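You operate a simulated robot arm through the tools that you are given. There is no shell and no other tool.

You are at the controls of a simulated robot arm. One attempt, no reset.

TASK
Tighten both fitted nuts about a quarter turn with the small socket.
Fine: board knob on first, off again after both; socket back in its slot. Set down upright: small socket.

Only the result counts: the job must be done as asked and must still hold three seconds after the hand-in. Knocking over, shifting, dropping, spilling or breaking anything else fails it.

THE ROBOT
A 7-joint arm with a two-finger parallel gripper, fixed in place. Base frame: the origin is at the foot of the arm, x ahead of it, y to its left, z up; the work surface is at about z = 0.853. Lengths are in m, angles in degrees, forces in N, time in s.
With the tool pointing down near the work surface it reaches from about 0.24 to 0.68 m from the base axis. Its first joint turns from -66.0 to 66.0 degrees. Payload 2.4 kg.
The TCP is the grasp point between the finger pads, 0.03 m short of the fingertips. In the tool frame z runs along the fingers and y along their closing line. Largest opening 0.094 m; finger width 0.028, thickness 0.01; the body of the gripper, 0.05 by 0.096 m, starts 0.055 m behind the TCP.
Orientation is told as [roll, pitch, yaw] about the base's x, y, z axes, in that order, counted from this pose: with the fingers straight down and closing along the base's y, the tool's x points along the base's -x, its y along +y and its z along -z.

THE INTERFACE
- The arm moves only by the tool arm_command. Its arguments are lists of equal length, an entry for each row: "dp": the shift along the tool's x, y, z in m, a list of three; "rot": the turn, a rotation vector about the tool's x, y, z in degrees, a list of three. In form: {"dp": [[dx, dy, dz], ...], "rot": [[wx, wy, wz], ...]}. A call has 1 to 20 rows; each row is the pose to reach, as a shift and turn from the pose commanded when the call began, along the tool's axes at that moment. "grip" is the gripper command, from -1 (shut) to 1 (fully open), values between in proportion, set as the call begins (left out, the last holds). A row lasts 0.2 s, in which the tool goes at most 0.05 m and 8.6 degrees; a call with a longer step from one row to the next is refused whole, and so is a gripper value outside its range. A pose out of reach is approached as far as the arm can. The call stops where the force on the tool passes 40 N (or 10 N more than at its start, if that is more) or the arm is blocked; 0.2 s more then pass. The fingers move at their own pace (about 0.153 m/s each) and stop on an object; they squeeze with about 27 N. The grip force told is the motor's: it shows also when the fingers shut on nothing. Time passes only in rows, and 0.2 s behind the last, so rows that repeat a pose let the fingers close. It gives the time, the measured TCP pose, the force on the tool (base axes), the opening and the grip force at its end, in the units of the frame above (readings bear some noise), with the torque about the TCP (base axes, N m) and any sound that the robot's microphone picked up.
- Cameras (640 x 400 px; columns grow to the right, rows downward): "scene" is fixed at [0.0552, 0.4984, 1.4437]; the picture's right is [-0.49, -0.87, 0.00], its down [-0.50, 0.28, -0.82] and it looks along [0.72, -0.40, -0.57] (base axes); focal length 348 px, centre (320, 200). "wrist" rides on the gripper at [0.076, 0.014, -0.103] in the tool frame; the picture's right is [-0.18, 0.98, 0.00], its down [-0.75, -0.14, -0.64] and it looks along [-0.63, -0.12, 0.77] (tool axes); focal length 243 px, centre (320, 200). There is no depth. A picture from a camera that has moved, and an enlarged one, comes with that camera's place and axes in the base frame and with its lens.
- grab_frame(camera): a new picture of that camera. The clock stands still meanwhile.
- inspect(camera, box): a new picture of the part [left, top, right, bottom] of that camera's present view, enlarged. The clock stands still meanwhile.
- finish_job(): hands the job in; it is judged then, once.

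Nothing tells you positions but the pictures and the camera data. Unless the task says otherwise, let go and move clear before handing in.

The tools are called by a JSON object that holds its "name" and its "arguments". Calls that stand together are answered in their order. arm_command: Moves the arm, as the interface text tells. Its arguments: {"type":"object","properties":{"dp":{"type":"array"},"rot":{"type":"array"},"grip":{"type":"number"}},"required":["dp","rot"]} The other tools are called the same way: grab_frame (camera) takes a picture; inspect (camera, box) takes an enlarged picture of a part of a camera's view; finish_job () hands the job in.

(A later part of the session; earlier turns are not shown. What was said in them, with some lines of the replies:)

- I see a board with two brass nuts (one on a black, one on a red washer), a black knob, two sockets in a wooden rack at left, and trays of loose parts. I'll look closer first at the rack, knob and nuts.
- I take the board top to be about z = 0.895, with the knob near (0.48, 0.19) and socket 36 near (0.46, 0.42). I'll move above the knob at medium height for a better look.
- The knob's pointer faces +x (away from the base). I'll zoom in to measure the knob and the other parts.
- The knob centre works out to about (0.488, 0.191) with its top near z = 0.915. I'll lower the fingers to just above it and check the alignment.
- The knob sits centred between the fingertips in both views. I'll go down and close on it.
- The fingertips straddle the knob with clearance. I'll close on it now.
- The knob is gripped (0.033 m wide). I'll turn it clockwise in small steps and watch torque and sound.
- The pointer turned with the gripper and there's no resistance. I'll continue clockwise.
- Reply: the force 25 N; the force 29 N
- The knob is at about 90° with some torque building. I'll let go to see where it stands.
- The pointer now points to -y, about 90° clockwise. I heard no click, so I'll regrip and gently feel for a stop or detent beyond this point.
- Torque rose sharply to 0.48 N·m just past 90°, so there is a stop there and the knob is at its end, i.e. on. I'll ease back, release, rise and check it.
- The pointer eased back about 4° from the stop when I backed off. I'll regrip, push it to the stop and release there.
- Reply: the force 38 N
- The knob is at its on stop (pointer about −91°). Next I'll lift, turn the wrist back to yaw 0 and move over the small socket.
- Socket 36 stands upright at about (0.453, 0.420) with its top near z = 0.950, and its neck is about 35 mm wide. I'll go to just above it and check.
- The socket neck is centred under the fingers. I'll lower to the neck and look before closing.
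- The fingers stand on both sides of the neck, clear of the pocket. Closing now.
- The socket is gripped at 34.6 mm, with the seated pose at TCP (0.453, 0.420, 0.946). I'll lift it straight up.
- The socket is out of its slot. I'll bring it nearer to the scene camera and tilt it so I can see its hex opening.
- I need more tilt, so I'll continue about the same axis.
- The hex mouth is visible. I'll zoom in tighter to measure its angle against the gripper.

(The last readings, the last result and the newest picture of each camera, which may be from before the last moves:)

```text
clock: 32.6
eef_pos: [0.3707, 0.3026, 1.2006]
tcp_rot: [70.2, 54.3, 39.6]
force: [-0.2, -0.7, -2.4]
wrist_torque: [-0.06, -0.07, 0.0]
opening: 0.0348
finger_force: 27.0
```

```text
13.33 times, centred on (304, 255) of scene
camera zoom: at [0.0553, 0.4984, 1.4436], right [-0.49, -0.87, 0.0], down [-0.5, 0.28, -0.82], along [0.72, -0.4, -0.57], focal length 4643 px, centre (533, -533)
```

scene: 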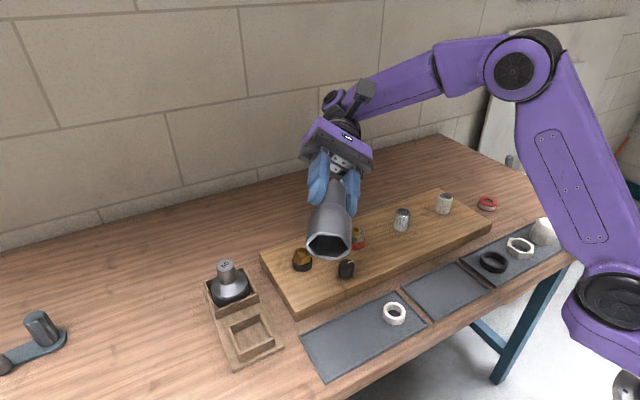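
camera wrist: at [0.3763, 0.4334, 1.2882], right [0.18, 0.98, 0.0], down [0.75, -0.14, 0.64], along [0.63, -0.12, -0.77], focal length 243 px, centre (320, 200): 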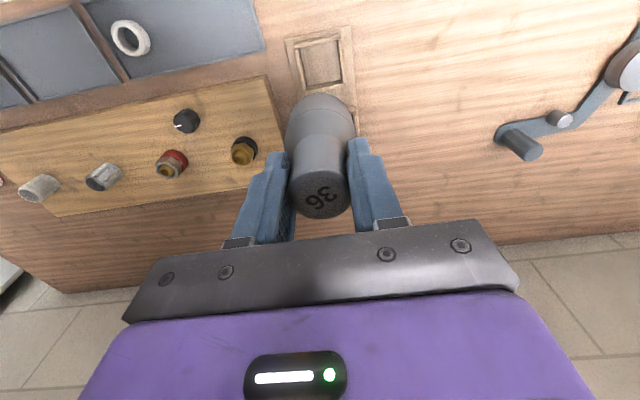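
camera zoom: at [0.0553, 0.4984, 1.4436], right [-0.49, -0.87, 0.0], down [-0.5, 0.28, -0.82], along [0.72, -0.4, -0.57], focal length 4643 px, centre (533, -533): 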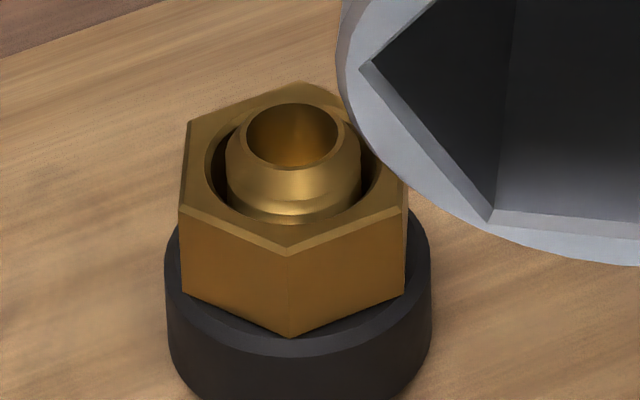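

Measured in the tool frame, the socket hex has a corner along tool x (within 1°). Both nuts have corners at about 30° modulo 60° in base, with tops near z = 0.920 and centres near (0.5585, 0.259) and (0.5585, 0.120). I'll untilt, then go above the brass nut with yaw +30.

{"name": "arm_command", "arguments": {"dp": [[0, 0, 0], [0, 0, 0], [0, 0, 0], [0, 0, 0], [0, 0, 0], [0, 0, 0], [0, 0, 0], [0, 0, 0], [0, 0, 0], [0, 0, 0], [0, 0, 0], [0, 0, 0]], "rot": [[4, -5.92, 0], [8, -11.84, 0], [12, -17.76, 0], [16, -23.67, 0], [20, -29.59, 0], [24, -35.51, 0], [28, -41.43, 0], [32, -47.35, 0], [36, -53.26, 0], [40, -59.18, 0], [44, -65.1, 0], [44, -65.1, 0]]}}

```text
clock: 35.2
eef_pos: [0.3701, 0.3011, 1.1999]
tcp_rot: [-0.1, 0.0, -0.2]
force: [0.1, -0.4, -2.4]
wrist_torque: [0.05, 0.03, -0.01]
opening: 0.0344
finger_force: 26.5
```

{"name": "arm_command", "arguments": {"dp": [[-0.03, -0.007, 0.01], [-0.065, -0.015, 0.03], [-0.1, -0.023, 0.05], [-0.135, -0.032, 0.08], [-0.17, -0.038, 0.1], [-0.188, -0.042, 0.12], [-0.188, -0.042, 0.12]], "rot": [[0, 0, -5], [0, 0, -10], [0, 0, -15], [0, 0, -20], [0, 0, -25], [0, 0, -30], [0, 0, -30]]}}

{"name": "grab_frame", "arguments": {"camera": "scene"}}

{"name": "grab_frame", "arguments": {"camera": "wrist"}}

{"name": "inspect", "arguments": {"camera": "scene", "box": [250, 160, 370, 280]}}

```text
clock: 36.8
eef_pos: [0.5598, 0.2589, 1.0815]
tcp_rot: [0.0, 0.0, 30.0]
force: [-0.6, -0.6, -2.3]
wrist_torque: [0.02, 0.02, -0.01]
opening: 0.0348
finger_force: 27.0
```

```text
taken
```

scene: 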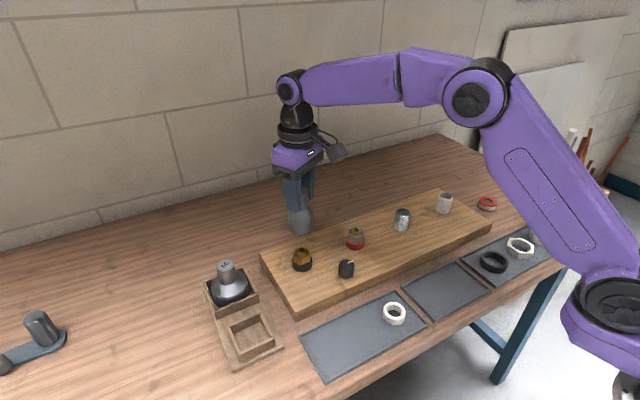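

```text
taken
camera wrist: at [0.4855, 0.2345, 1.1815], right [-0.33, 0.94, 0.0], down [0.72, 0.25, 0.64], along [0.61, 0.21, -0.77], focal length 243 px, centre (320, 200)
```

wrist: 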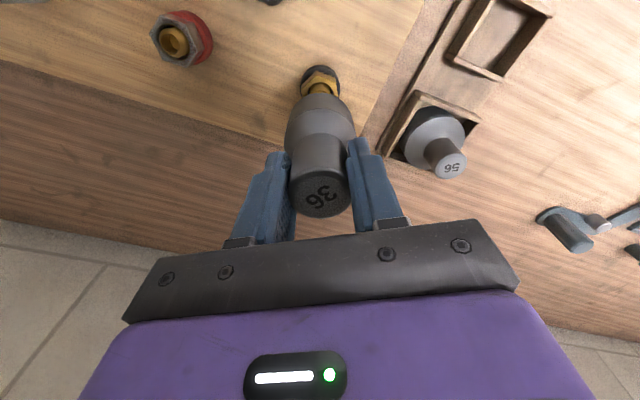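

```text
3.33 times, centred on (310, 220) of scene
camera zoom: at [0.0553, 0.4984, 1.4436], right [-0.49, -0.87, 0.0], down [-0.5, 0.28, -0.82], along [0.72, -0.4, -0.57], focal length 1161 px, centre (353, 133)
```

zoom: 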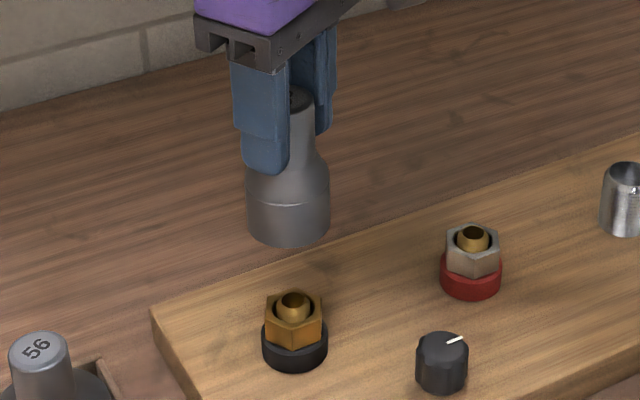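

The socket is above the brass nut. I'll lower it to about 2 cm over the nut and compare positions in both views.

{"name": "arm_command", "arguments": {"dp": [[0, 0, 0.015], [0, 0, 0.03], [0, 0, 0.04], [0, 0, 0.04]], "rot": [[0, 0, 0], [0, 0, 0], [0, 0, 0], [0, 0, 0]]}}

{"name": "inspect", "arguments": {"camera": "scene", "box": [270, 225, 334, 275]}}

{"name": "inspect", "arguments": {"camera": "wrist", "box": [270, 40, 370, 140]}}

```text
clock: 37.8
eef_pos: [0.5584, 0.2621, 1.041]
tcp_rot: [0.0, -0.1, 30.1]
force: [0.1, 1.5, -2.0]
wrist_torque: [-0.03, -0.01, 0.02]
opening: 0.0347
finger_force: 26.9
```

```text
8.00 times, centred on (302, 250) of scene
camera zoom: at [0.0553, 0.4984, 1.4436], right [-0.49, -0.87, 0.0], down [-0.5, 0.28, -0.82], along [0.72, -0.4, -0.57], focal length 2786 px, centre (464, -200)
```

zoom: 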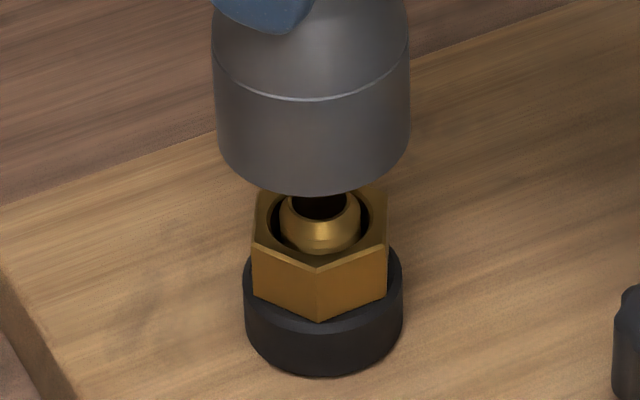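

```text
4.00 times, centred on (320, 90) of wrist
camera zoom: at [0.4852, 0.2347, 1.1417], right [-0.33, 0.94, 0.0], down [0.72, 0.25, 0.64], along [0.61, 0.21, -0.77], focal length 970 px, centre (320, 640)
```

zoom: 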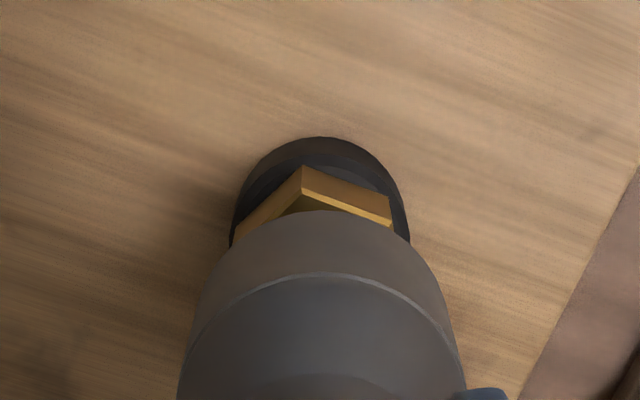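

Both views agree that the socket is within 1 mm of the nut axis and within 1° of its hex. I'll make a sub-millimetre correction and lower slowly onto the nut.

{"name": "arm_command", "arguments": {"dp": [[0.0008, 0, 0.008], [0.0008, 0, 0.016], [0.0008, 0, 0.022], [0.0008, 0, 0.025], [0.0008, 0, 0.028], [0.0008, 0, 0.031], [0.0008, 0, 0.034], [0.0008, 0, 0.034]], "rot": [[0, 0, 0], [0, 0, 0], [0, 0, 0], [0, 0, 0], [0, 0, 0], [0, 0, 0], [0, 0, 0], [0, 0, 0]]}}

{"name": "inspect", "arguments": {"camera": "scene", "box": [270, 225, 334, 275]}}

```text
clock: 39.6
eef_pos: [0.5585, 0.2579, 1.0069]
tcp_rot: [0.0, -0.1, 30.0]
force: [-0.1, -0.9, -2.3]
wrist_torque: [0.04, 0.0, 0.03]
opening: 0.0346
finger_force: 26.9
```

```text
8.00 times, centred on (302, 250) of scene
camera zoom: at [0.0553, 0.4984, 1.4436], right [-0.49, -0.87, 0.0], down [-0.5, 0.28, -0.82], along [0.72, -0.4, -0.57], focal length 2786 px, centre (464, -200)
```

zoom: 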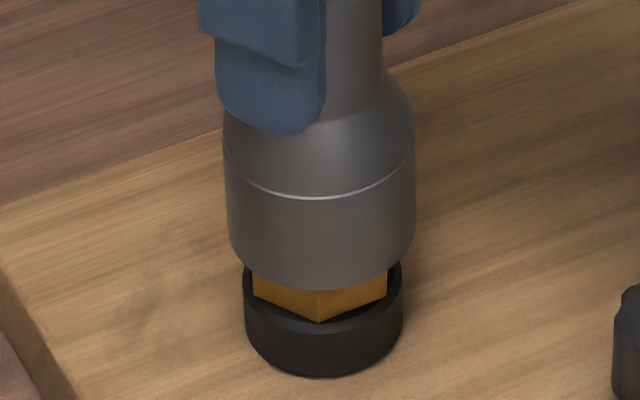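

No contact force yet and the mouth is at the nut's top. I'll continue down in 2 mm steps.

{"name": "arm_command", "arguments": {"dp": [[0, 0, 0.002], [0, 0, 0.004], [0, 0, 0.006], [0, 0, 0.008], [0, 0, 0.01], [0, 0, 0.012], [0, 0, 0.012]], "rot": [[0, 0, 0], [0, 0, 0], [0, 0, 0], [0, 0, 0], [0, 0, 0], [0, 0, 0], [0, 0, 0]]}}

{"name": "inspect", "arguments": {"camera": "scene", "box": [270, 225, 334, 275]}}

```text
clock: 41.2
eef_pos: [0.558, 0.2587, 0.9953]
tcp_rot: [0.1, 0.0, 30.0]
force: [0.0, 0.4, -2.1]
wrist_torque: [0.02, -0.02, -0.01]
opening: 0.0346
finger_force: 27.2
```

```text
8.00 times, centred on (302, 250) of scene
camera zoom: at [0.0553, 0.4984, 1.4436], right [-0.49, -0.87, 0.0], down [-0.5, 0.28, -0.82], along [0.72, -0.4, -0.57], focal length 2786 px, centre (464, -200)
```

zoom: 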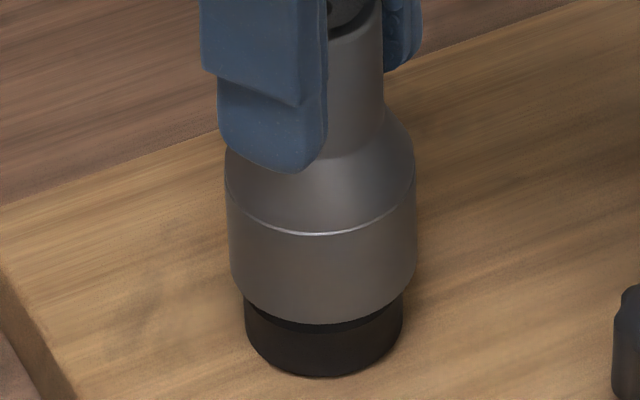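

The socket slid over the nut without force. I'll start tightening clockwise, first 24°.

{"name": "arm_command", "arguments": {"dp": [[0, 0, 0], [0, 0, 0], [0, 0, 0], [0, 0, 0], [0, 0, 0], [0, 0, 0]], "rot": [[0, 0, 4], [0, 0, 8], [0, 0, 12], [0, 0, 18], [0, 0, 24], [0, 0, 24]]}}

{"name": "inspect", "arguments": {"camera": "wrist", "box": [220, 60, 420, 240]}}

```text
clock: 42.6
eef_pos: [0.5596, 0.2598, 0.9941]
tcp_rot: [0.0, -0.1, 5.8]
force: [-0.4, 0.7, -0.5]
wrist_torque: [0.06, -0.01, 0.07]
opening: 0.0345
finger_force: 27.1
```

```text
2.22 times, centred on (320, 150) of wrist
camera zoom: at [0.481, 0.2663, 1.0966], right [0.08, 1.0, 0.0], down [0.76, -0.06, 0.64], along [0.64, -0.05, -0.77], focal length 539 px, centre (320, 311)
```

zoom: 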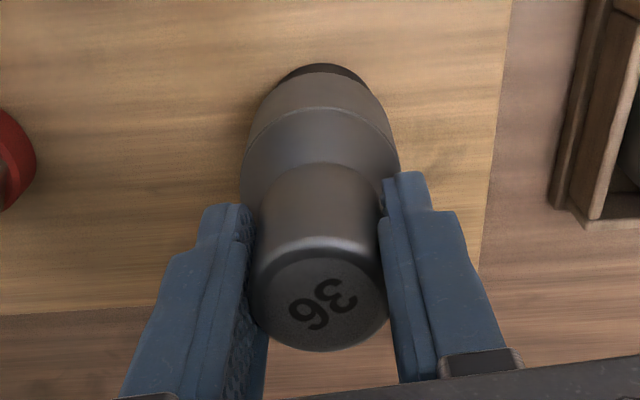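

No slip: the "36" mark is unchanged in the grip. I'll complete the quarter turn, plus about 2° for play.

{"name": "arm_command", "arguments": {"dp": [[0, 0, 0], [0, 0, 0], [0, 0, 0], [0, 0, 0], [0, 0, 0], [0, 0, 0], [0, 0, 0], [0, 0, 0], [0, 0, 0], [0, 0, 0], [0, 0, 0], [0, 0, 0], [0, 0, 0]], "rot": [[0, 0, 6], [0, 0, 12], [0, 0, 18], [0, 0, 24], [0, 0, 30], [0, 0, 36], [0, 0, 42], [0, 0, 48], [0, 0, 54], [0, 0, 60], [0, 0, 65], [0, 0, 68], [0, 0, 68]]}}

{"name": "inspect", "arguments": {"camera": "wrist", "box": [220, 60, 420, 240]}}

{"name": "inspect", "arguments": {"camera": "scene", "box": [250, 200, 380, 290]}}

```text
clock: 45.4
eef_pos: [0.5567, 0.2595, 0.9953]
tcp_rot: [0.0, 0.0, -62.1]
force: [2.3, -0.4, -1.4]
wrist_torque: [0.0, -0.15, -0.01]
opening: 0.0347
finger_force: 26.6
```

```text
2.22 times, centred on (320, 150) of wrist
camera zoom: at [0.5347, 0.3337, 1.0964], right [0.95, 0.3, 0.0], down [0.23, -0.73, 0.64], along [0.19, -0.61, -0.77], focal length 539 px, centre (320, 311)
```

zoom: 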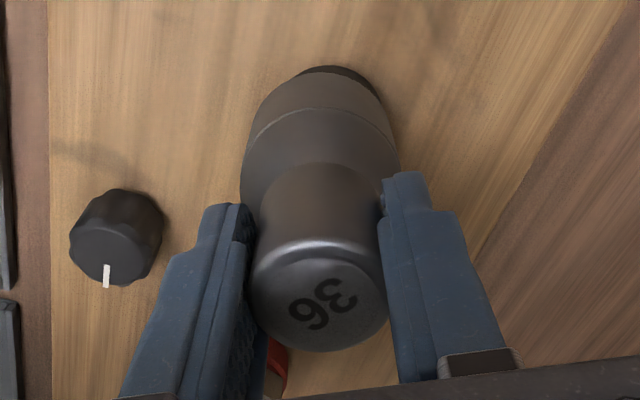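

```text
4.44 times, centred on (315, 245) of scene
camera zoom: at [0.0553, 0.4984, 1.4436], right [-0.49, -0.87, 0.0], down [-0.5, 0.28, -0.82], along [0.72, -0.4, -0.57], focal length 1548 px, centre (342, 0)
```

zoom: 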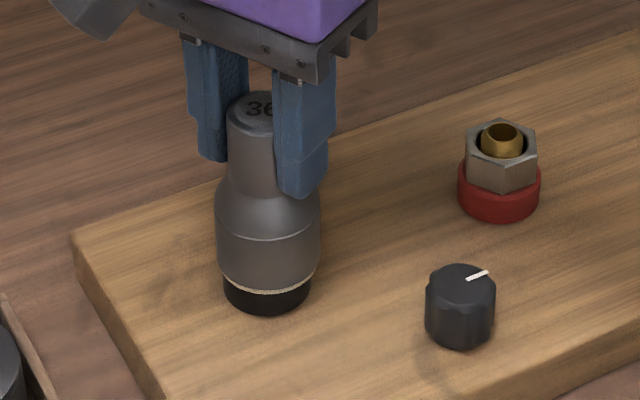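

The turn is complete at yaw −62°. I'll back off 1° to relieve the flanks and lift straight up to check the nut.

{"name": "arm_command", "arguments": {"dp": [[0, 0, 0], [0, 0, -0.005], [0, 0, -0.01], [0, 0, -0.02], [0, 0, -0.035], [0, 0, -0.055], [0, 0, -0.075], [0, 0, -0.075]], "rot": [[0, 0, -1], [0, 0, -1], [0, 0, -1], [0, 0, -1], [0, 0, -1], [0, 0, -1], [0, 0, -1], [0, 0, -1]]}}

{"name": "inspect", "arguments": {"camera": "scene", "box": [280, 240, 328, 270]}}

{"name": "grab_frame", "arguments": {"camera": "scene"}}

```text
clock: 47.2
eef_pos: [0.5589, 0.2597, 1.0705]
tcp_rot: [-0.1, 0.0, -61.1]
force: [-0.6, 0.0, -2.1]
wrist_torque: [0.01, 0.01, 0.0]
opening: 0.0346
finger_force: 26.7
```

```text
13.33 times, centred on (304, 255) of scene
camera zoom: at [0.0553, 0.4984, 1.4436], right [-0.49, -0.87, 0.0], down [-0.5, 0.28, -0.82], along [0.72, -0.4, -0.57], focal length 4643 px, centre (533, -533)
```

zoom: 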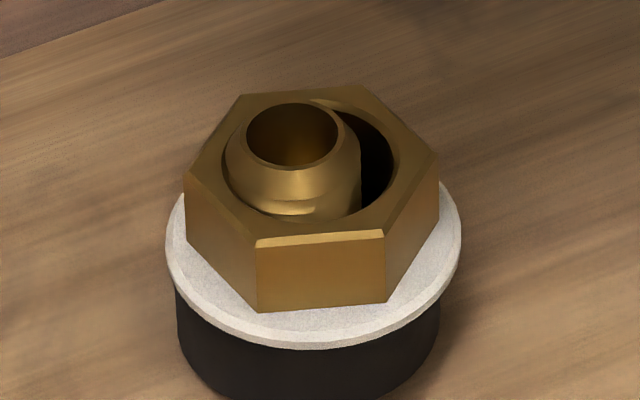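

```text
taken
```

scene: 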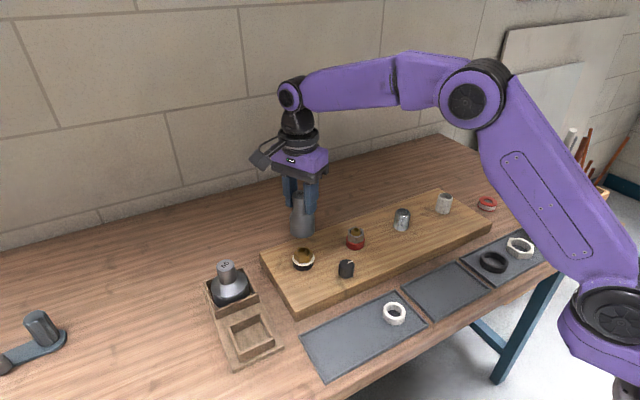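

The brass nut turned, and a white ring now shows under it; the nut also looks shifted slightly on its stud. I'll look closer before continuing.

{"name": "inspect", "arguments": {"camera": "scene", "box": [288, 243, 320, 273]}}

{"name": "inspect", "arguments": {"camera": "wrist", "box": [220, 20, 420, 140]}}

{"name": "inspect", "arguments": {"camera": "scene", "box": [270, 185, 334, 245]}}

```text
13.33 times, centred on (304, 258) of scene
camera zoom: at [0.0553, 0.4984, 1.4436], right [-0.49, -0.87, 0.0], down [-0.5, 0.28, -0.82], along [0.72, -0.4, -0.57], focal length 4643 px, centre (533, -573)
```

zoom: 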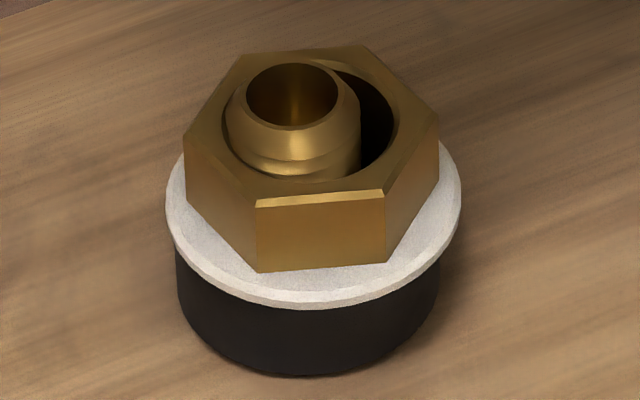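

```text
3.20 times, centred on (320, 80) of wrist
camera zoom: at [0.5332, 0.3331, 1.1715], right [0.95, 0.31, 0.0], down [0.24, -0.73, 0.64], along [0.2, -0.61, -0.77], focal length 776 px, centre (320, 584)
```

zoom: 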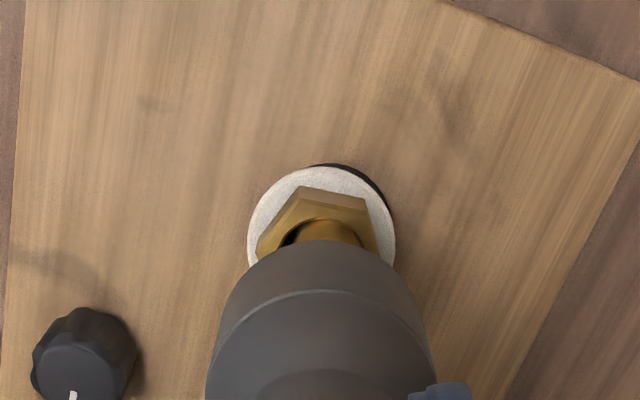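

```text
6.67 times, centred on (302, 215) of scene
camera zoom: at [0.0553, 0.4984, 1.4436], right [-0.49, -0.87, 0.0], down [-0.5, 0.28, -0.82], along [0.72, -0.4, -0.57], focal length 2322 px, centre (440, 100)
```

zoom: 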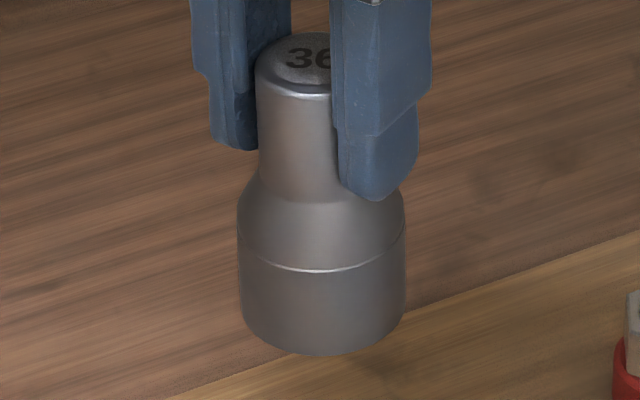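

The brass nut turned about 85° clockwise and its seal ring now shows. The socket axis sits about 1.9 mm off the TCP along tool −x, so I'll turn the second nut about that true axis and allow for hex play. Next I'll rise, turn back to yaw +30 and move over the grey nut.

{"name": "arm_command", "arguments": {"dp": [[0, 0, -0.01], [-0.01, -0.006, -0.02], [-0.02, -0.011, -0.02], [-0.032, -0.018, -0.02], [-0.045, -0.025, -0.02], [-0.058, -0.032, -0.02], [-0.071, -0.039, -0.02], [-0.084, -0.047, -0.02], [-0.097, -0.054, -0.02], [-0.11, -0.061, -0.02], [-0.118, -0.066, -0.02], [-0.1212, -0.0675, -0.02], [-0.1212, -0.0675, -0.02]], "rot": [[0, 0, -7.6], [0, 0, -15.2], [0, 0, -22.8], [0, 0, -30.4], [0, 0, -38], [0, 0, -45.6], [0, 0, -53.2], [0, 0, -60.8], [0, 0, -68.4], [0, 0, -76], [0, 0, -83.6], [0, 0, -91], [0, 0, -91]]}}

{"name": "arm_command", "arguments": {"dp": [[0, 0, 0.015], [0, 0, 0.03], [0, 0, 0.045], [0, 0, 0.05], [0, 0, 0.05]], "rot": [[0, 0, 0], [0, 0, 0], [0, 0, 0], [0, 0, 0], [0, 0, 0]]}}

{"name": "inspect", "arguments": {"camera": "scene", "box": [324, 200, 388, 254]}}

{"name": "inspect", "arguments": {"camera": "wrist", "box": [270, 40, 370, 140]}}

{"name": "grab_frame", "arguments": {"camera": "scene"}}

```text
clock: 50.0
eef_pos: [0.557, 0.1209, 1.0911]
tcp_rot: [0.0, 0.1, 30.1]
force: [-0.8, 0.4, -2.1]
wrist_torque: [0.01, 0.0, 0.01]
opening: 0.0345
finger_force: 27.0
```

```text
clock: 51.2
eef_pos: [0.5569, 0.1206, 1.0414]
tcp_rot: [0.0, 0.1, 30.0]
force: [0.2, -0.6, -2.3]
wrist_torque: [0.02, -0.01, 0.02]
opening: 0.0346
finger_force: 26.9
```

```text
7.41 times, centred on (356, 227) of scene
camera zoom: at [0.0553, 0.4984, 1.4437], right [-0.49, -0.87, 0.0], down [-0.5, 0.28, -0.82], along [0.72, -0.4, -0.57], focal length 2580 px, centre (53, 0)
```

zoom: 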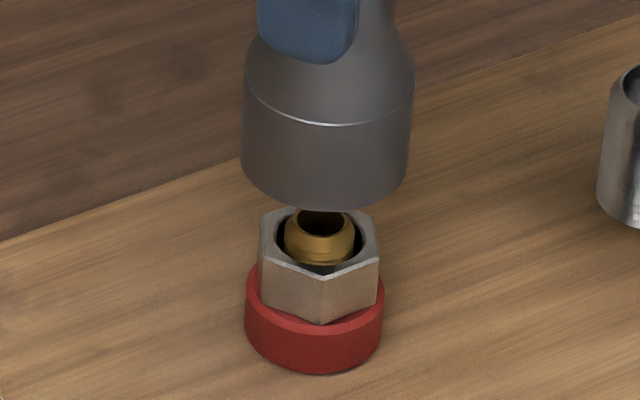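

```text
4.00 times, centred on (320, 90) of wrist
camera zoom: at [0.4843, 0.0955, 1.1423], right [-0.33, 0.94, 0.0], down [0.72, 0.25, 0.64], along [0.61, 0.21, -0.77], focal length 970 px, centre (320, 640)
```

zoom: 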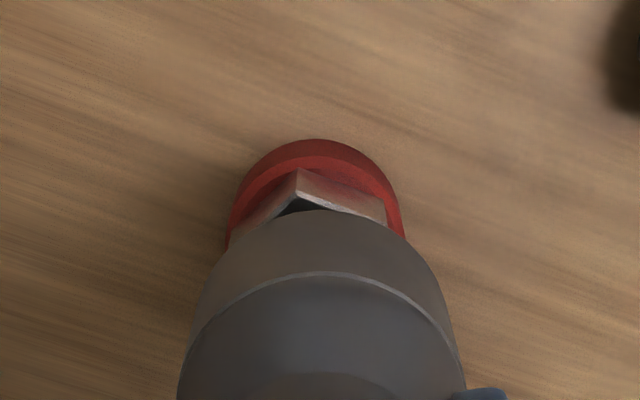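

```text
taken
```

scene: 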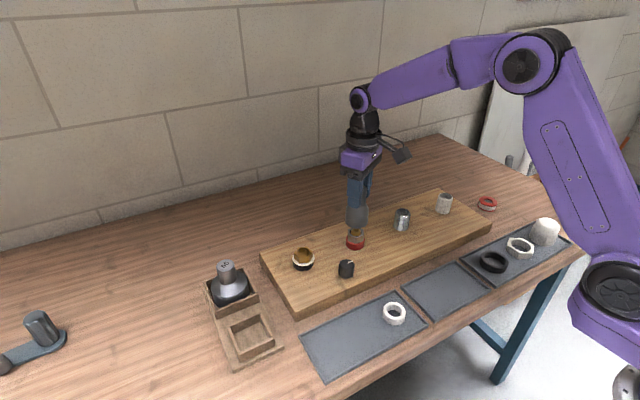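

The grey nut is about 1 mm to −y of the socket axis. I'll correct for that and lower slowly onto it.

{"name": "arm_command", "arguments": {"dp": [[0.0005, -0.0009, 0.006], [0.0005, -0.0009, 0.012], [0.0005, -0.0009, 0.017], [0.0005, -0.0009, 0.02], [0.0005, -0.0009, 0.023], [0.0005, -0.0009, 0.026], [0.0005, -0.0009, 0.029], [0.0005, -0.0009, 0.032], [0.0005, -0.0009, 0.034], [0.0005, -0.0009, 0.036], [0.0005, -0.0009, 0.038], [0.0005, -0.0009, 0.04], [0.0005, -0.0009, 0.042], [0.0005, -0.0009, 0.044], [0.0005, -0.0009, 0.046], [0.0005, -0.0009, 0.046]], "rot": [[0, 0, 0], [0, 0, 0], [0, 0, 0], [0, 0, 0], [0, 0, 0], [0, 0, 0], [0, 0, 0], [0, 0, 0], [0, 0, 0], [0, 0, 0], [0, 0, 0], [0, 0, 0], [0, 0, 0], [0, 0, 0], [0, 0, 0], [0, 0, 0]]}}

{"name": "inspect", "arguments": {"camera": "scene", "box": [324, 200, 388, 254]}}

```text
clock: 54.6
eef_pos: [0.5578, 0.1194, 0.9945]
tcp_rot: [0.0, 0.0, 30.1]
force: [-0.1, 0.2, -1.8]
wrist_torque: [0.0, 0.02, -0.01]
opening: 0.0345
finger_force: 26.8
```

```text
7.41 times, centred on (356, 227) of scene
camera zoom: at [0.0553, 0.4984, 1.4437], right [-0.49, -0.87, 0.0], down [-0.5, 0.28, -0.82], along [0.72, -0.4, -0.57], focal length 2580 px, centre (53, 0)
```

zoom: 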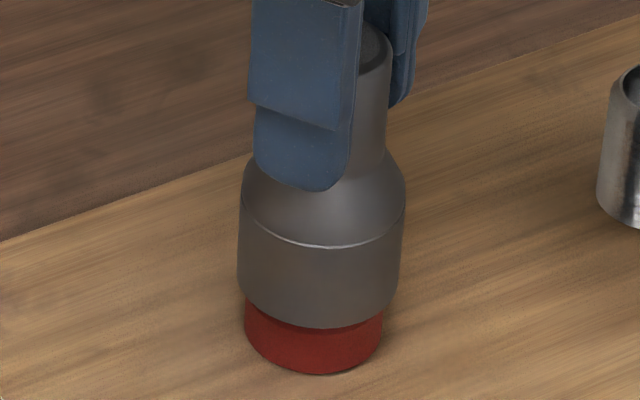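

The socket is seated over the grey nut with no side force. I'll turn it 96° clockwise about the socket's true axis, where about 6° is play.

{"name": "arm_command", "arguments": {"dp": [[0, 0.0002, 0], [0, 0.0004, 0], [-0.0001, 0.0006, 0], [-0.0002, 0.0008, 0], [-0.0003, 0.001, 0], [-0.0004, 0.0011, 0], [-0.0005, 0.0013, 0], [-0.0006, 0.0014, 0], [-0.0008, 0.0015, 0], [-0.001, 0.0016, 0], [-0.0011, 0.0017, 0], [-0.0013, 0.0018, 0], [-0.0015, 0.0019, 0], [-0.0017, 0.0019, 0], [-0.0019, 0.0019, 0], [-0.0021, 0.0019, 0], [-0.0021, 0.0019, 0]], "rot": [[0, 0, 6], [0, 0, 12], [0, 0, 18], [0, 0, 24], [0, 0, 30], [0, 0, 36], [0, 0, 42], [0, 0, 48], [0, 0, 54], [0, 0, 60], [0, 0, 66], [0, 0, 72], [0, 0, 78], [0, 0, 84], [0, 0, 90], [0, 0, 96], [0, 0, 96]]}}

{"name": "inspect", "arguments": {"camera": "wrist", "box": [220, 60, 420, 240]}}

{"name": "inspect", "arguments": {"camera": "scene", "box": [324, 200, 388, 254]}}

```text
clock: 58.2
eef_pos: [0.5566, 0.1213, 0.9936]
tcp_rot: [0.0, 0.0, -66.2]
force: [0.1, -0.6, -3.1]
wrist_torque: [0.01, 0.0, 0.0]
opening: 0.0344
finger_force: 27.8
```

```text
2.22 times, centred on (320, 150) of wrist
camera zoom: at [0.5405, 0.1984, 1.0957], right [0.97, 0.23, 0.0], down [0.18, -0.75, 0.64], along [0.15, -0.63, -0.77], focal length 539 px, centre (320, 311)
```

zoom: 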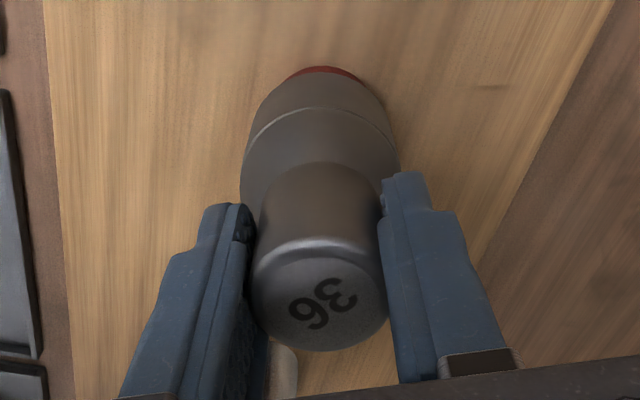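

```text
7.41 times, centred on (356, 227) of scene
camera zoom: at [0.0553, 0.4984, 1.4437], right [-0.49, -0.87, 0.0], down [-0.5, 0.28, -0.82], along [0.72, -0.4, -0.57], focal length 2580 px, centre (53, 0)
```

zoom: 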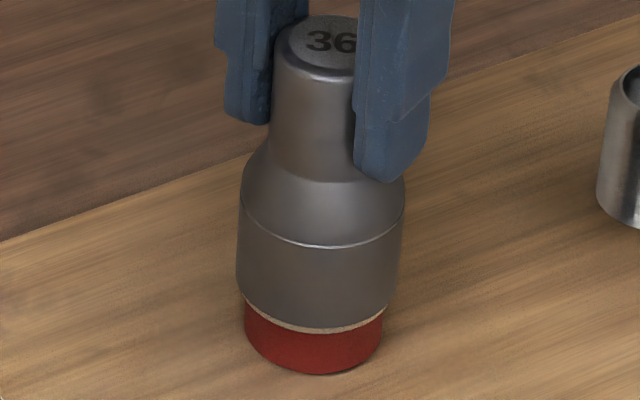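

The axis stayed put and the white ring now shows here as well. I'll lift straight off and check both nuts.

{"name": "arm_command", "arguments": {"dp": [[0, 0, 0], [0, 0, -0.005], [0, 0, -0.01], [0, 0, -0.02], [0, 0, -0.035], [0, 0, -0.06], [0, 0, -0.09], [0, 0, -0.12], [0, 0, -0.12]], "rot": [[0, 0, -1], [0, 0, -1], [0, 0, -1], [0, 0, -1], [0, 0, -1], [0, 0, -1], [0, 0, -1], [0, 0, -1], [0, 0, -1]]}}

{"name": "inspect", "arguments": {"camera": "scene", "box": [340, 224, 372, 254]}}

{"name": "inspect", "arguments": {"camera": "scene", "box": [288, 243, 320, 273]}}

```text
clock: 60.2
eef_pos: [0.5595, 0.1223, 1.114]
tcp_rot: [0.1, -0.1, -65.0]
force: [0.1, 0.8, -1.7]
wrist_torque: [0.03, -0.01, 0.02]
opening: 0.0344
finger_force: 27.1
```

```text
13.33 times, centred on (356, 239) of scene
camera zoom: at [0.0553, 0.4984, 1.4437], right [-0.49, -0.87, 0.0], down [-0.5, 0.28, -0.82], along [0.72, -0.4, -0.57], focal length 4643 px, centre (-160, -320)
```

zoom: 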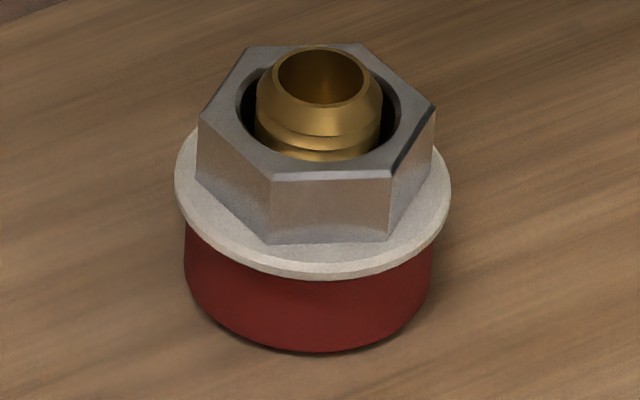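

```text
13.33 times, centred on (304, 258) of scene
camera zoom: at [0.0553, 0.4984, 1.4437], right [-0.49, -0.87, 0.0], down [-0.5, 0.28, -0.82], along [0.72, -0.4, -0.57], focal length 4643 px, centre (533, -573)
```

zoom: 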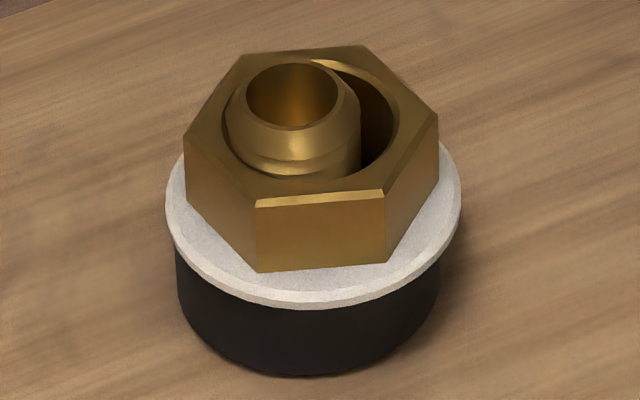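

Both nuts are turned (about 84° and 87°) and sealed. Now I'll carry the socket back over its slot at height, with yaw 0.

{"name": "arm_command", "arguments": {"dp": [[0, 0, -0.03], [0.02, 0.002, -0.06], [0.05, 0.005, -0.076], [0.09, 0.009, -0.076], [0.13, 0.0125, -0.076], [0.17, 0.016, -0.076], [0.21, 0.02, -0.076], [0.25, 0.024, -0.076], [0.285, 0.0275, -0.076], [0.305, 0.029, -0.076], [0.3149, 0.0304, -0.076], [0.3149, 0.0304, -0.076]], "rot": [[0, 0, -6], [0, 0, -12], [0, 0, -18], [0, 0, -24], [0, 0, -30], [0, 0, -36], [0, 0, -42], [0, 0, -48], [0, 0, -54], [0, 0, -60], [0, 0, -65], [0, 0, -65]]}}

{"name": "grab_frame", "arguments": {"camera": "wrist"}}

{"name": "grab_frame", "arguments": {"camera": "scene"}}

```text
clock: 62.8
eef_pos: [0.4539, 0.4213, 1.1915]
tcp_rot: [0.0, 0.1, 0.0]
force: [0.0, -1.2, -2.5]
wrist_torque: [-0.04, 0.02, -0.01]
opening: 0.0345
finger_force: 26.5
```

```text
taken
camera wrist: at [0.377, 0.4357, 1.2924], right [0.18, 0.98, 0.0], down [0.75, -0.14, 0.64], along [0.63, -0.12, -0.77], focal length 243 px, centre (320, 200)
```

wrist: 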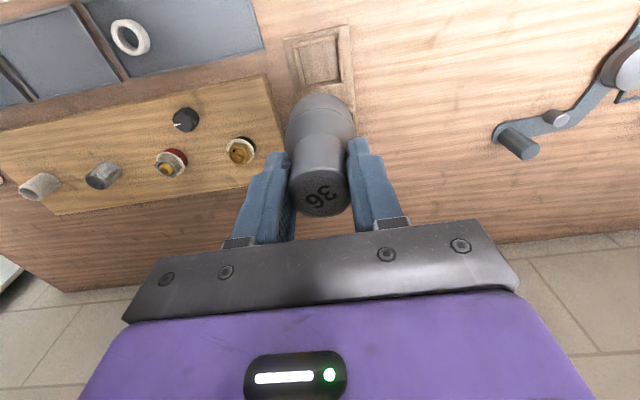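

```text
taken
```

scene: 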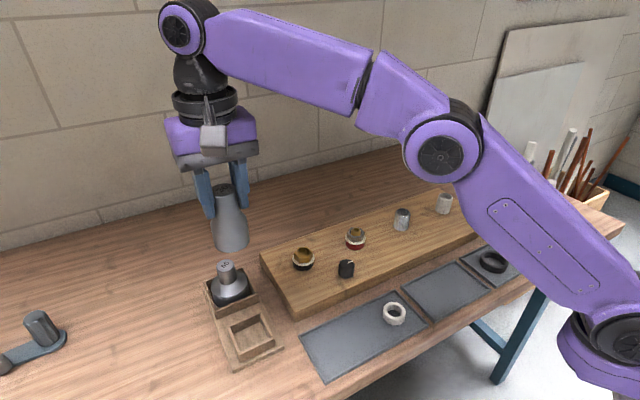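

I'm nearly on the original column, so I'll shift 2 mm in −y and lower to just above the pocket walls.

{"name": "arm_command", "arguments": {"dp": [[0.0006, -0.002, 0.03], [0.0006, -0.002, 0.07], [0.0006, -0.002, 0.11], [0.0006, -0.002, 0.15], [0.0006, -0.002, 0.18], [0.0006, -0.002, 0.195], [0.0006, -0.002, 0.195], [0.0006, -0.002, 0.195]], "rot": [[0, 0, 0], [0, 0, 0], [0, 0, 0], [0, 0, 0], [0, 0, 0], [0, 0, 0], [0, 0, 0], [0, 0, 0]]}}

{"name": "inspect", "arguments": {"camera": "scene", "box": [190, 260, 310, 370]}}

{"name": "inspect", "arguments": {"camera": "wrist", "box": [220, 0, 420, 180]}}

```text
clock: 64.6
eef_pos: [0.4536, 0.4167, 0.9956]
tcp_rot: [0.0, 0.0, 0.2]
force: [0.4, -0.2, -2.0]
wrist_torque: [0.0, -0.02, 0.01]
opening: 0.0345
finger_force: 26.9
```

```text
3.64 times, centred on (250, 315) of scene
camera zoom: at [0.0553, 0.4984, 1.4436], right [-0.49, -0.87, 0.0], down [-0.5, 0.28, -0.82], along [0.72, -0.4, -0.57], focal length 1266 px, centre (574, -218)
```

zoom: 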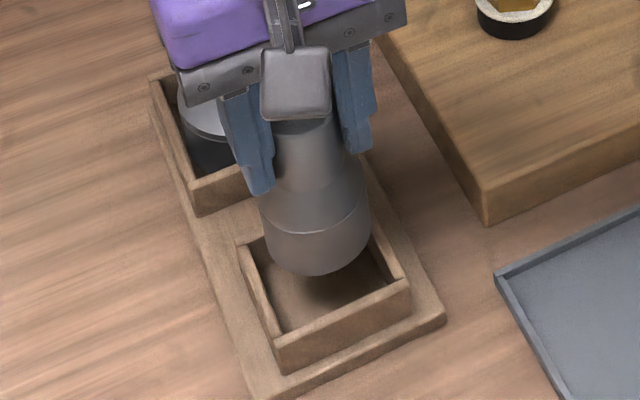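

```text
2.22 times, centred on (320, 90) of wrist
camera zoom: at [0.3762, 0.4326, 1.0973], right [0.18, 0.98, 0.0], down [0.75, -0.14, 0.64], along [0.63, -0.12, -0.77], focal length 539 px, centre (320, 444)
```

zoom: 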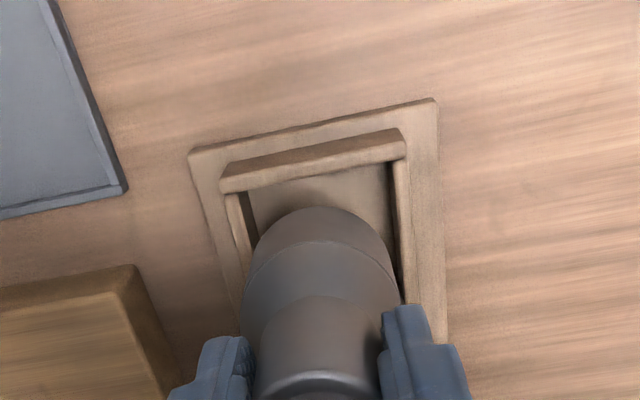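

I'm aligned within 1 mm of the original column. I'll lower gently into the pocket.

{"name": "arm_command", "arguments": {"dp": [[0, 0.001, 0.01], [0, 0.001, 0.018], [0, 0.001, 0.025], [0, 0.001, 0.031], [0, 0.001, 0.036], [0, 0.001, 0.041], [0, 0.001, 0.045], [0, 0.001, 0.047], [0, 0.001, 0.048], [0, 0.001, 0.048]], "rot": [[0, 0, 0], [0, 0, 0], [0, 0, 0], [0, 0, 0], [0, 0, 0], [0, 0, 0], [0, 0, 0], [0, 0, 0], [0, 0, 0], [0, 0, 0]]}}

{"name": "inspect", "arguments": {"camera": "wrist", "box": [220, 60, 420, 240]}}

{"name": "inspect", "arguments": {"camera": "scene", "box": [190, 260, 310, 370]}}

```text
clock: 66.8
eef_pos: [0.4521, 0.4197, 0.9479]
tcp_rot: [0.0, -0.1, -0.1]
force: [0.7, -0.6, 1.4]
wrist_torque: [-0.03, 0.05, 0.0]
opening: 0.0347
finger_force: 26.7
```

```text
2.22 times, centred on (320, 150) of wrist
camera zoom: at [0.3764, 0.4342, 1.0488], right [0.18, 0.98, 0.0], down [0.75, -0.14, 0.64], along [0.63, -0.12, -0.77], focal length 539 px, centre (320, 311)
```

zoom: 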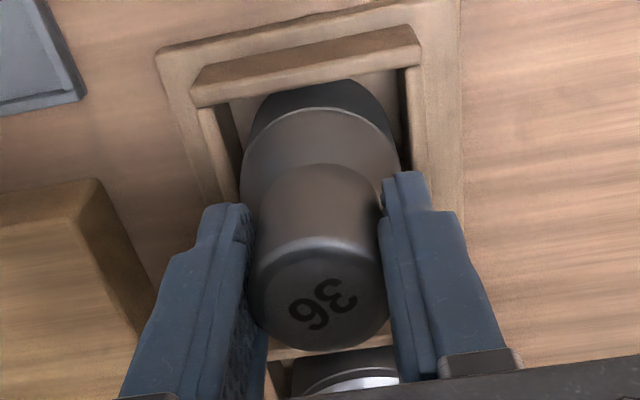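

```text
3.64 times, centred on (250, 315) of scene
camera zoom: at [0.0552, 0.4984, 1.4437], right [-0.49, -0.87, 0.0], down [-0.5, 0.28, -0.82], along [0.72, -0.4, -0.57], focal length 1266 px, centre (574, -218)
```

zoom: 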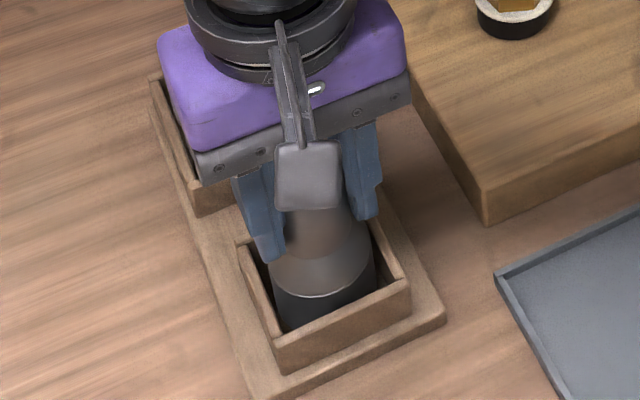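

The socket is down: its weight is off the tool and the view matches the original seated pose. I'll release and rise.

{"name": "arm_command", "arguments": {"dp": [[0, 0, 0], [0, 0, 0], [0, 0, 0], [0, 0, -0.015], [0, 0, -0.05], [0, 0, -0.1], [0, 0, -0.145], [0, 0, -0.145]], "rot": [[0, 0, 0], [0, 0, 0], [0, 0, 0], [0, 0, 0], [0, 0, 0], [0, 0, 0], [0, 0, 0], [0, 0, 0]], "grip": 0.6}}

{"name": "grab_frame", "arguments": {"camera": "scene"}}

{"name": "inspect", "arguments": {"camera": "scene", "box": [190, 260, 310, 370]}}

```text
clock: 68.6
eef_pos: [0.4512, 0.4199, 1.0936]
tcp_rot: [0.0, 0.1, 0.0]
force: [0.4, 1.0, -0.8]
wrist_torque: [-0.01, 0.0, -0.03]
opening: 0.0752
finger_force: 0.1
```

```text
taken
```

scene: 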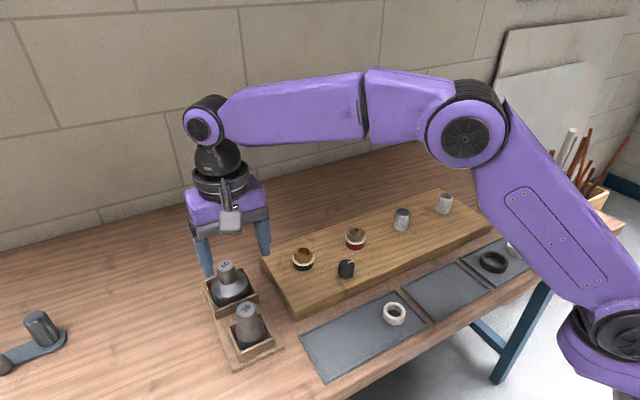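

```text
3.64 times, centred on (250, 315) of scene
camera zoom: at [0.0552, 0.4984, 1.4437], right [-0.49, -0.87, 0.0], down [-0.5, 0.28, -0.82], along [0.72, -0.4, -0.57], focal length 1266 px, centre (574, -218)
```

zoom: 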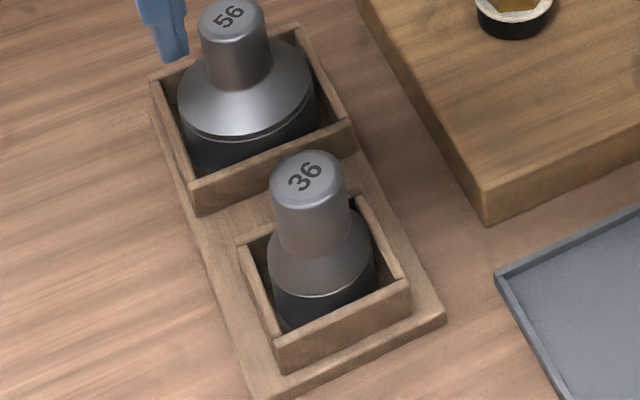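

Socket 36 is upright in its slot. Now I'll go to the knob with yaw −90 to turn it back off.

{"name": "arm_command", "arguments": {"dp": [[0, -0.01, -0.02], [-0.004, -0.03, -0.02], [-0.008, -0.05, -0.02], [-0.012, -0.07, -0.02], [-0.016, -0.095, -0.02], [-0.02, -0.12, -0.02], [-0.024, -0.145, -0.02], [-0.028, -0.17, -0.02], [-0.031, -0.19, -0.02], [-0.034, -0.21, 0], [-0.0365, -0.23, 0.02], [-0.0365, -0.23, 0.05], [-0.0365, -0.23, 0.05]], "rot": [[0, 0, 7.5], [0, 0, 15], [0, 0, 22.5], [0, 0, 30], [0, 0, 37.5], [0, 0, 45], [0, 0, 52.5], [0, 0, 60], [0, 0, 67.5], [0, 0, 75], [0, 0, 82.5], [0, 0, 90], [0, 0, 90]], "grip": 0.2}}

{"name": "grab_frame", "arguments": {"camera": "wrist"}}

{"name": "inspect", "arguments": {"camera": "wrist", "box": [280, 60, 440, 160]}}

```text
clock: 71.4
eef_pos: [0.4884, 0.1891, 1.0427]
tcp_rot: [0.1, 0.0, -90.1]
force: [0.0, 0.1, 0.0]
wrist_torque: [0.03, 0.04, 0.02]
opening: 0.0565
finger_force: 0.0
```

```text
taken
camera wrist: at [0.5024, 0.2654, 1.1448], right [0.98, -0.19, 0.0], down [-0.14, -0.75, 0.64], along [-0.12, -0.63, -0.77], focal length 243 px, centre (320, 200)
```

wrist: 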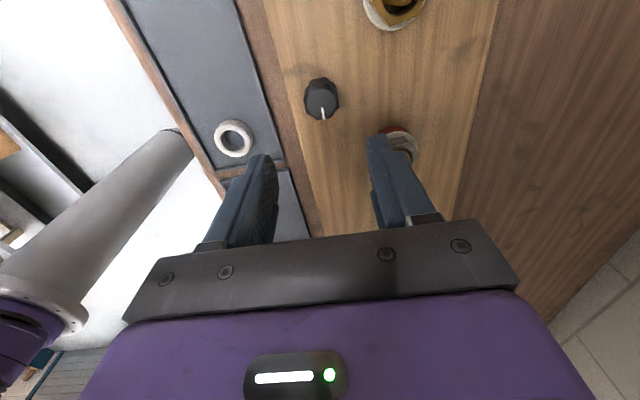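

```text
4.00 times, centred on (360, 110) of wrist
camera zoom: at [0.5024, 0.2654, 1.1448], right [0.98, -0.19, 0.0], down [-0.14, -0.75, 0.64], along [-0.12, -0.63, -0.77], focal length 970 px, centre (160, 560)
```

zoom: 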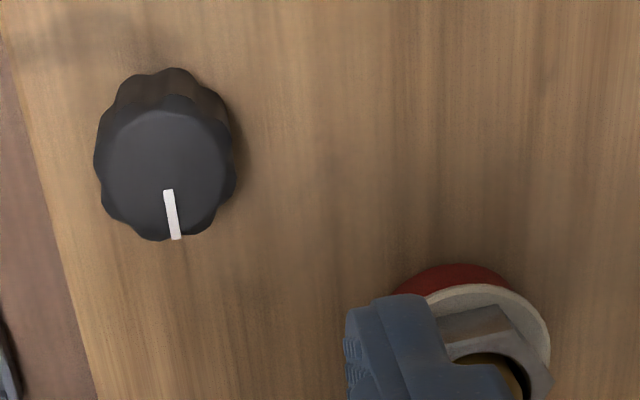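

The pointer still reads −90° and the fingers are centred. I'll descend, grip and turn counter-clockwise back to the original position.

{"name": "arm_command", "arguments": {"dp": [[0.0005, 0.0005, 0.04], [0.0005, 0.0005, 0.08], [0.0005, 0.0005, 0.1], [0.0005, 0.0005, 0.1085], [0.0005, 0.0005, 0.1085]], "rot": [[0, 0, 0], [0, 0, 0], [0, 0, 0], [0, 0, 0], [0, 0, 0]]}}

{"name": "arm_command", "arguments": {"dp": [[0, 0, 0], [0, 0, 0], [0, 0, 0]], "rot": [[0, 0, 0], [0, 0, 0], [0, 0, 0]], "grip": -1}}

{"name": "arm_command", "arguments": {"dp": [[0, 0, 0], [0, 0, 0], [0, 0, 0], [0, 0, 0], [0, 0, 0]], "rot": [[0, 0, -6], [0, 0, -12], [0, 0, -18], [0, 0, -24], [0, 0, -30]]}}

```text
clock: 72.6
eef_pos: [0.4897, 0.1912, 0.9345]
tcp_rot: [0.1, -0.1, -90.0]
force: [-0.7, 0.5, 0.2]
wrist_torque: [-0.05, 0.01, -0.01]
opening: 0.0563
finger_force: 0.0
```

```text
clock: 73.4
eef_pos: [0.4896, 0.1916, 0.9331]
tcp_rot: [0.2, 0.0, -90.1]
force: [13.0, 1.7, -9.9]
wrist_torque: [0.29, -0.11, 0.01]
opening: 0.0324
finger_force: 45.3
```

```text
clock: 74.6
eef_pos: [0.4895, 0.1921, 0.9344]
tcp_rot: [0.0, -0.1, -59.9]
force: [7.7, 5.7, 3.2]
wrist_torque: [0.45, 0.53, 0.02]
opening: 0.0331
finger_force: 44.8
```

{"name": "arm_command", "arguments": {"dp": [[0, 0, 0], [0, 0, 0], [0, 0, 0], [0, 0, 0], [0, 0, 0], [0, 0, 0]], "rot": [[0, 0, -6], [0, 0, -12], [0, 0, -18], [0, 0, -24], [0, 0, -30], [0, 0, -36]]}}

{"name": "arm_command", "arguments": {"dp": [[0, 0, 0], [0, 0, 0], [0, 0, 0], [0, 0, 0], [0, 0, 0]], "rot": [[0, 0, -6], [0, 0, -12], [0, 0, -18], [0, 0, -25], [0, 0, -25]]}}

```text
clock: 76.0
eef_pos: [0.4896, 0.1905, 0.9344]
tcp_rot: [0.2, -0.1, -24.0]
force: [3.7, 5.8, 15.7]
wrist_torque: [0.13, 0.07, 0.0]
opening: 0.0329
finger_force: 44.6
```

```text
clock: 77.2
eef_pos: [0.4896, 0.191, 0.9337]
tcp_rot: [0.0, 0.0, 1.0]
force: [3.3, 9.1, 8.5]
wrist_torque: [0.03, 0.23, -0.67]
opening: 0.0327
finger_force: 45.2
```

Torque jumped to −0.67 N·m at yaw +1°, so the knob is on its off stop. I'll release, rise and check.

{"name": "arm_command", "arguments": {"dp": [[0, 0, 0], [0, 0, 0], [0, 0, 0], [0, 0, -0.03], [0, 0, -0.07], [0, 0, -0.11], [0, 0, -0.11]], "rot": [[0, 0, 0], [0, 0, 0], [0, 0, 0], [0, 0, 0], [0, 0, 0], [0, 0, 0], [0, 0, 0]], "grip": 0.2}}

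{"name": "inspect", "arguments": {"camera": "wrist", "box": [280, 60, 440, 160]}}

{"name": "inspect", "arguments": {"camera": "scene", "box": [270, 200, 430, 300]}}

```text
clock: 78.8
eef_pos: [0.4892, 0.1877, 1.0432]
tcp_rot: [0.1, 0.0, 1.0]
force: [0.5, 0.1, -0.3]
wrist_torque: [0.0, 0.01, 0.02]
opening: 0.0563
finger_force: 0.0
```

```text
4.00 times, centred on (360, 110) of wrist
camera zoom: at [0.4119, 0.2017, 1.1447], right [0.17, 0.99, 0.0], down [0.76, -0.13, 0.64], along [0.63, -0.11, -0.77], focal length 970 px, centre (160, 560)
```

zoom: 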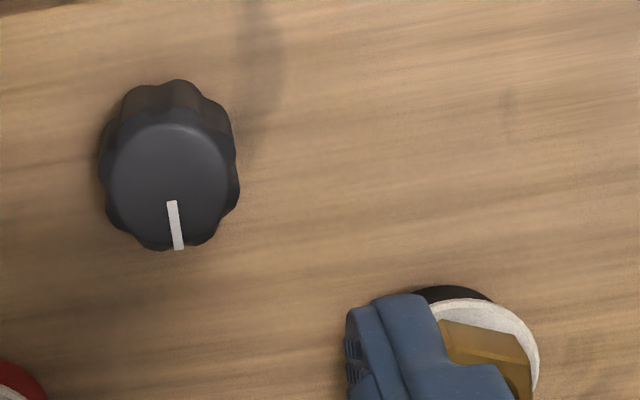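

```text
4.00 times, centred on (350, 250) of scene
camera zoom: at [0.0552, 0.4984, 1.4437], right [-0.49, -0.87, 0.0], down [-0.5, 0.28, -0.82], along [0.72, -0.4, -0.57], focal length 1393 px, centre (200, 0)
```

zoom: 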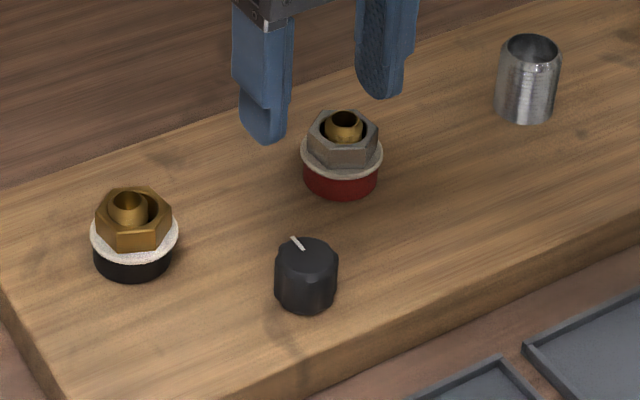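

The knob is back at its original pointer direction, both nuts are tightened, and the socket is in its slot. I'll move clear and take a last look.

{"name": "arm_command", "arguments": {"dp": [[0, 0, -0.03], [0, 0, -0.07], [0, 0, -0.11], [0, 0, -0.15], [0, 0, -0.17], [0, 0, -0.17]], "rot": [[0, 0, 0], [0, 0, 0], [0, 0, 0], [0, 0, 0], [0, 0, 0], [0, 0, 0]]}}

{"name": "grab_frame", "arguments": {"camera": "scene"}}

```text
clock: 80.2
eef_pos: [0.4898, 0.1882, 1.2149]
tcp_rot: [0.0, 0.0, 1.1]
force: [-0.6, 0.6, 0.1]
wrist_torque: [0.01, 0.0, 0.0]
opening: 0.0566
finger_force: 0.1
```

```text
taken
```

scene: 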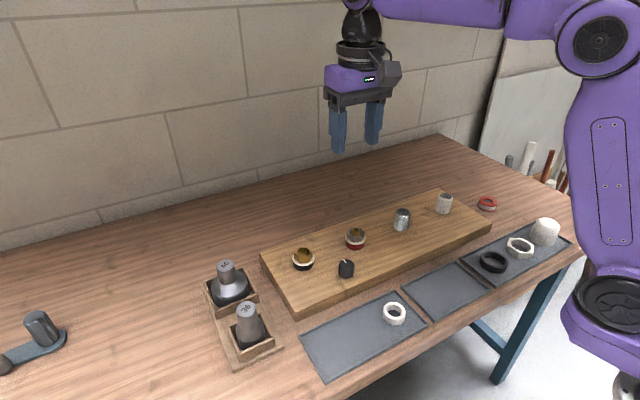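

Everything stands where it should: both nuts tightened, knob off, socket 36 upright in its slot, and the arm clear. Handing in.

{"name": "finish_job", "arguments": {}}

```text
The job is handed in.
```

I tightened both fitted nuts about a quarter turn with the small socket (36) and handed the job in. I have no verdict back yet.

- **Nuts:** from the pictures, the brass nut turned about 84° and the grey nut about 87°, both clockwise. A white ring, not visible before, now shows under each one. I took it as a sign the nut is tight, but I can't confirm that.
- **Brass nut shift:** the brass nut moved about 2 mm sideways on its stud and dragged its black collar about 1.5 mm. The socket sat slightly off-centre in the gripper. I corrected for this on the grey nut, which stayed centred, and left the brass nut where it was.
- **Knob:** I turned the knob clockwise to its stop before the nuts and back to its original position afterwards. The board has no on/off marks and I heard no click, so I took the clockwise stop as "on".
- **Socket:** socket 36 is back upright in its slot. The arm is clear, and nothing else looked moved in the last picture.
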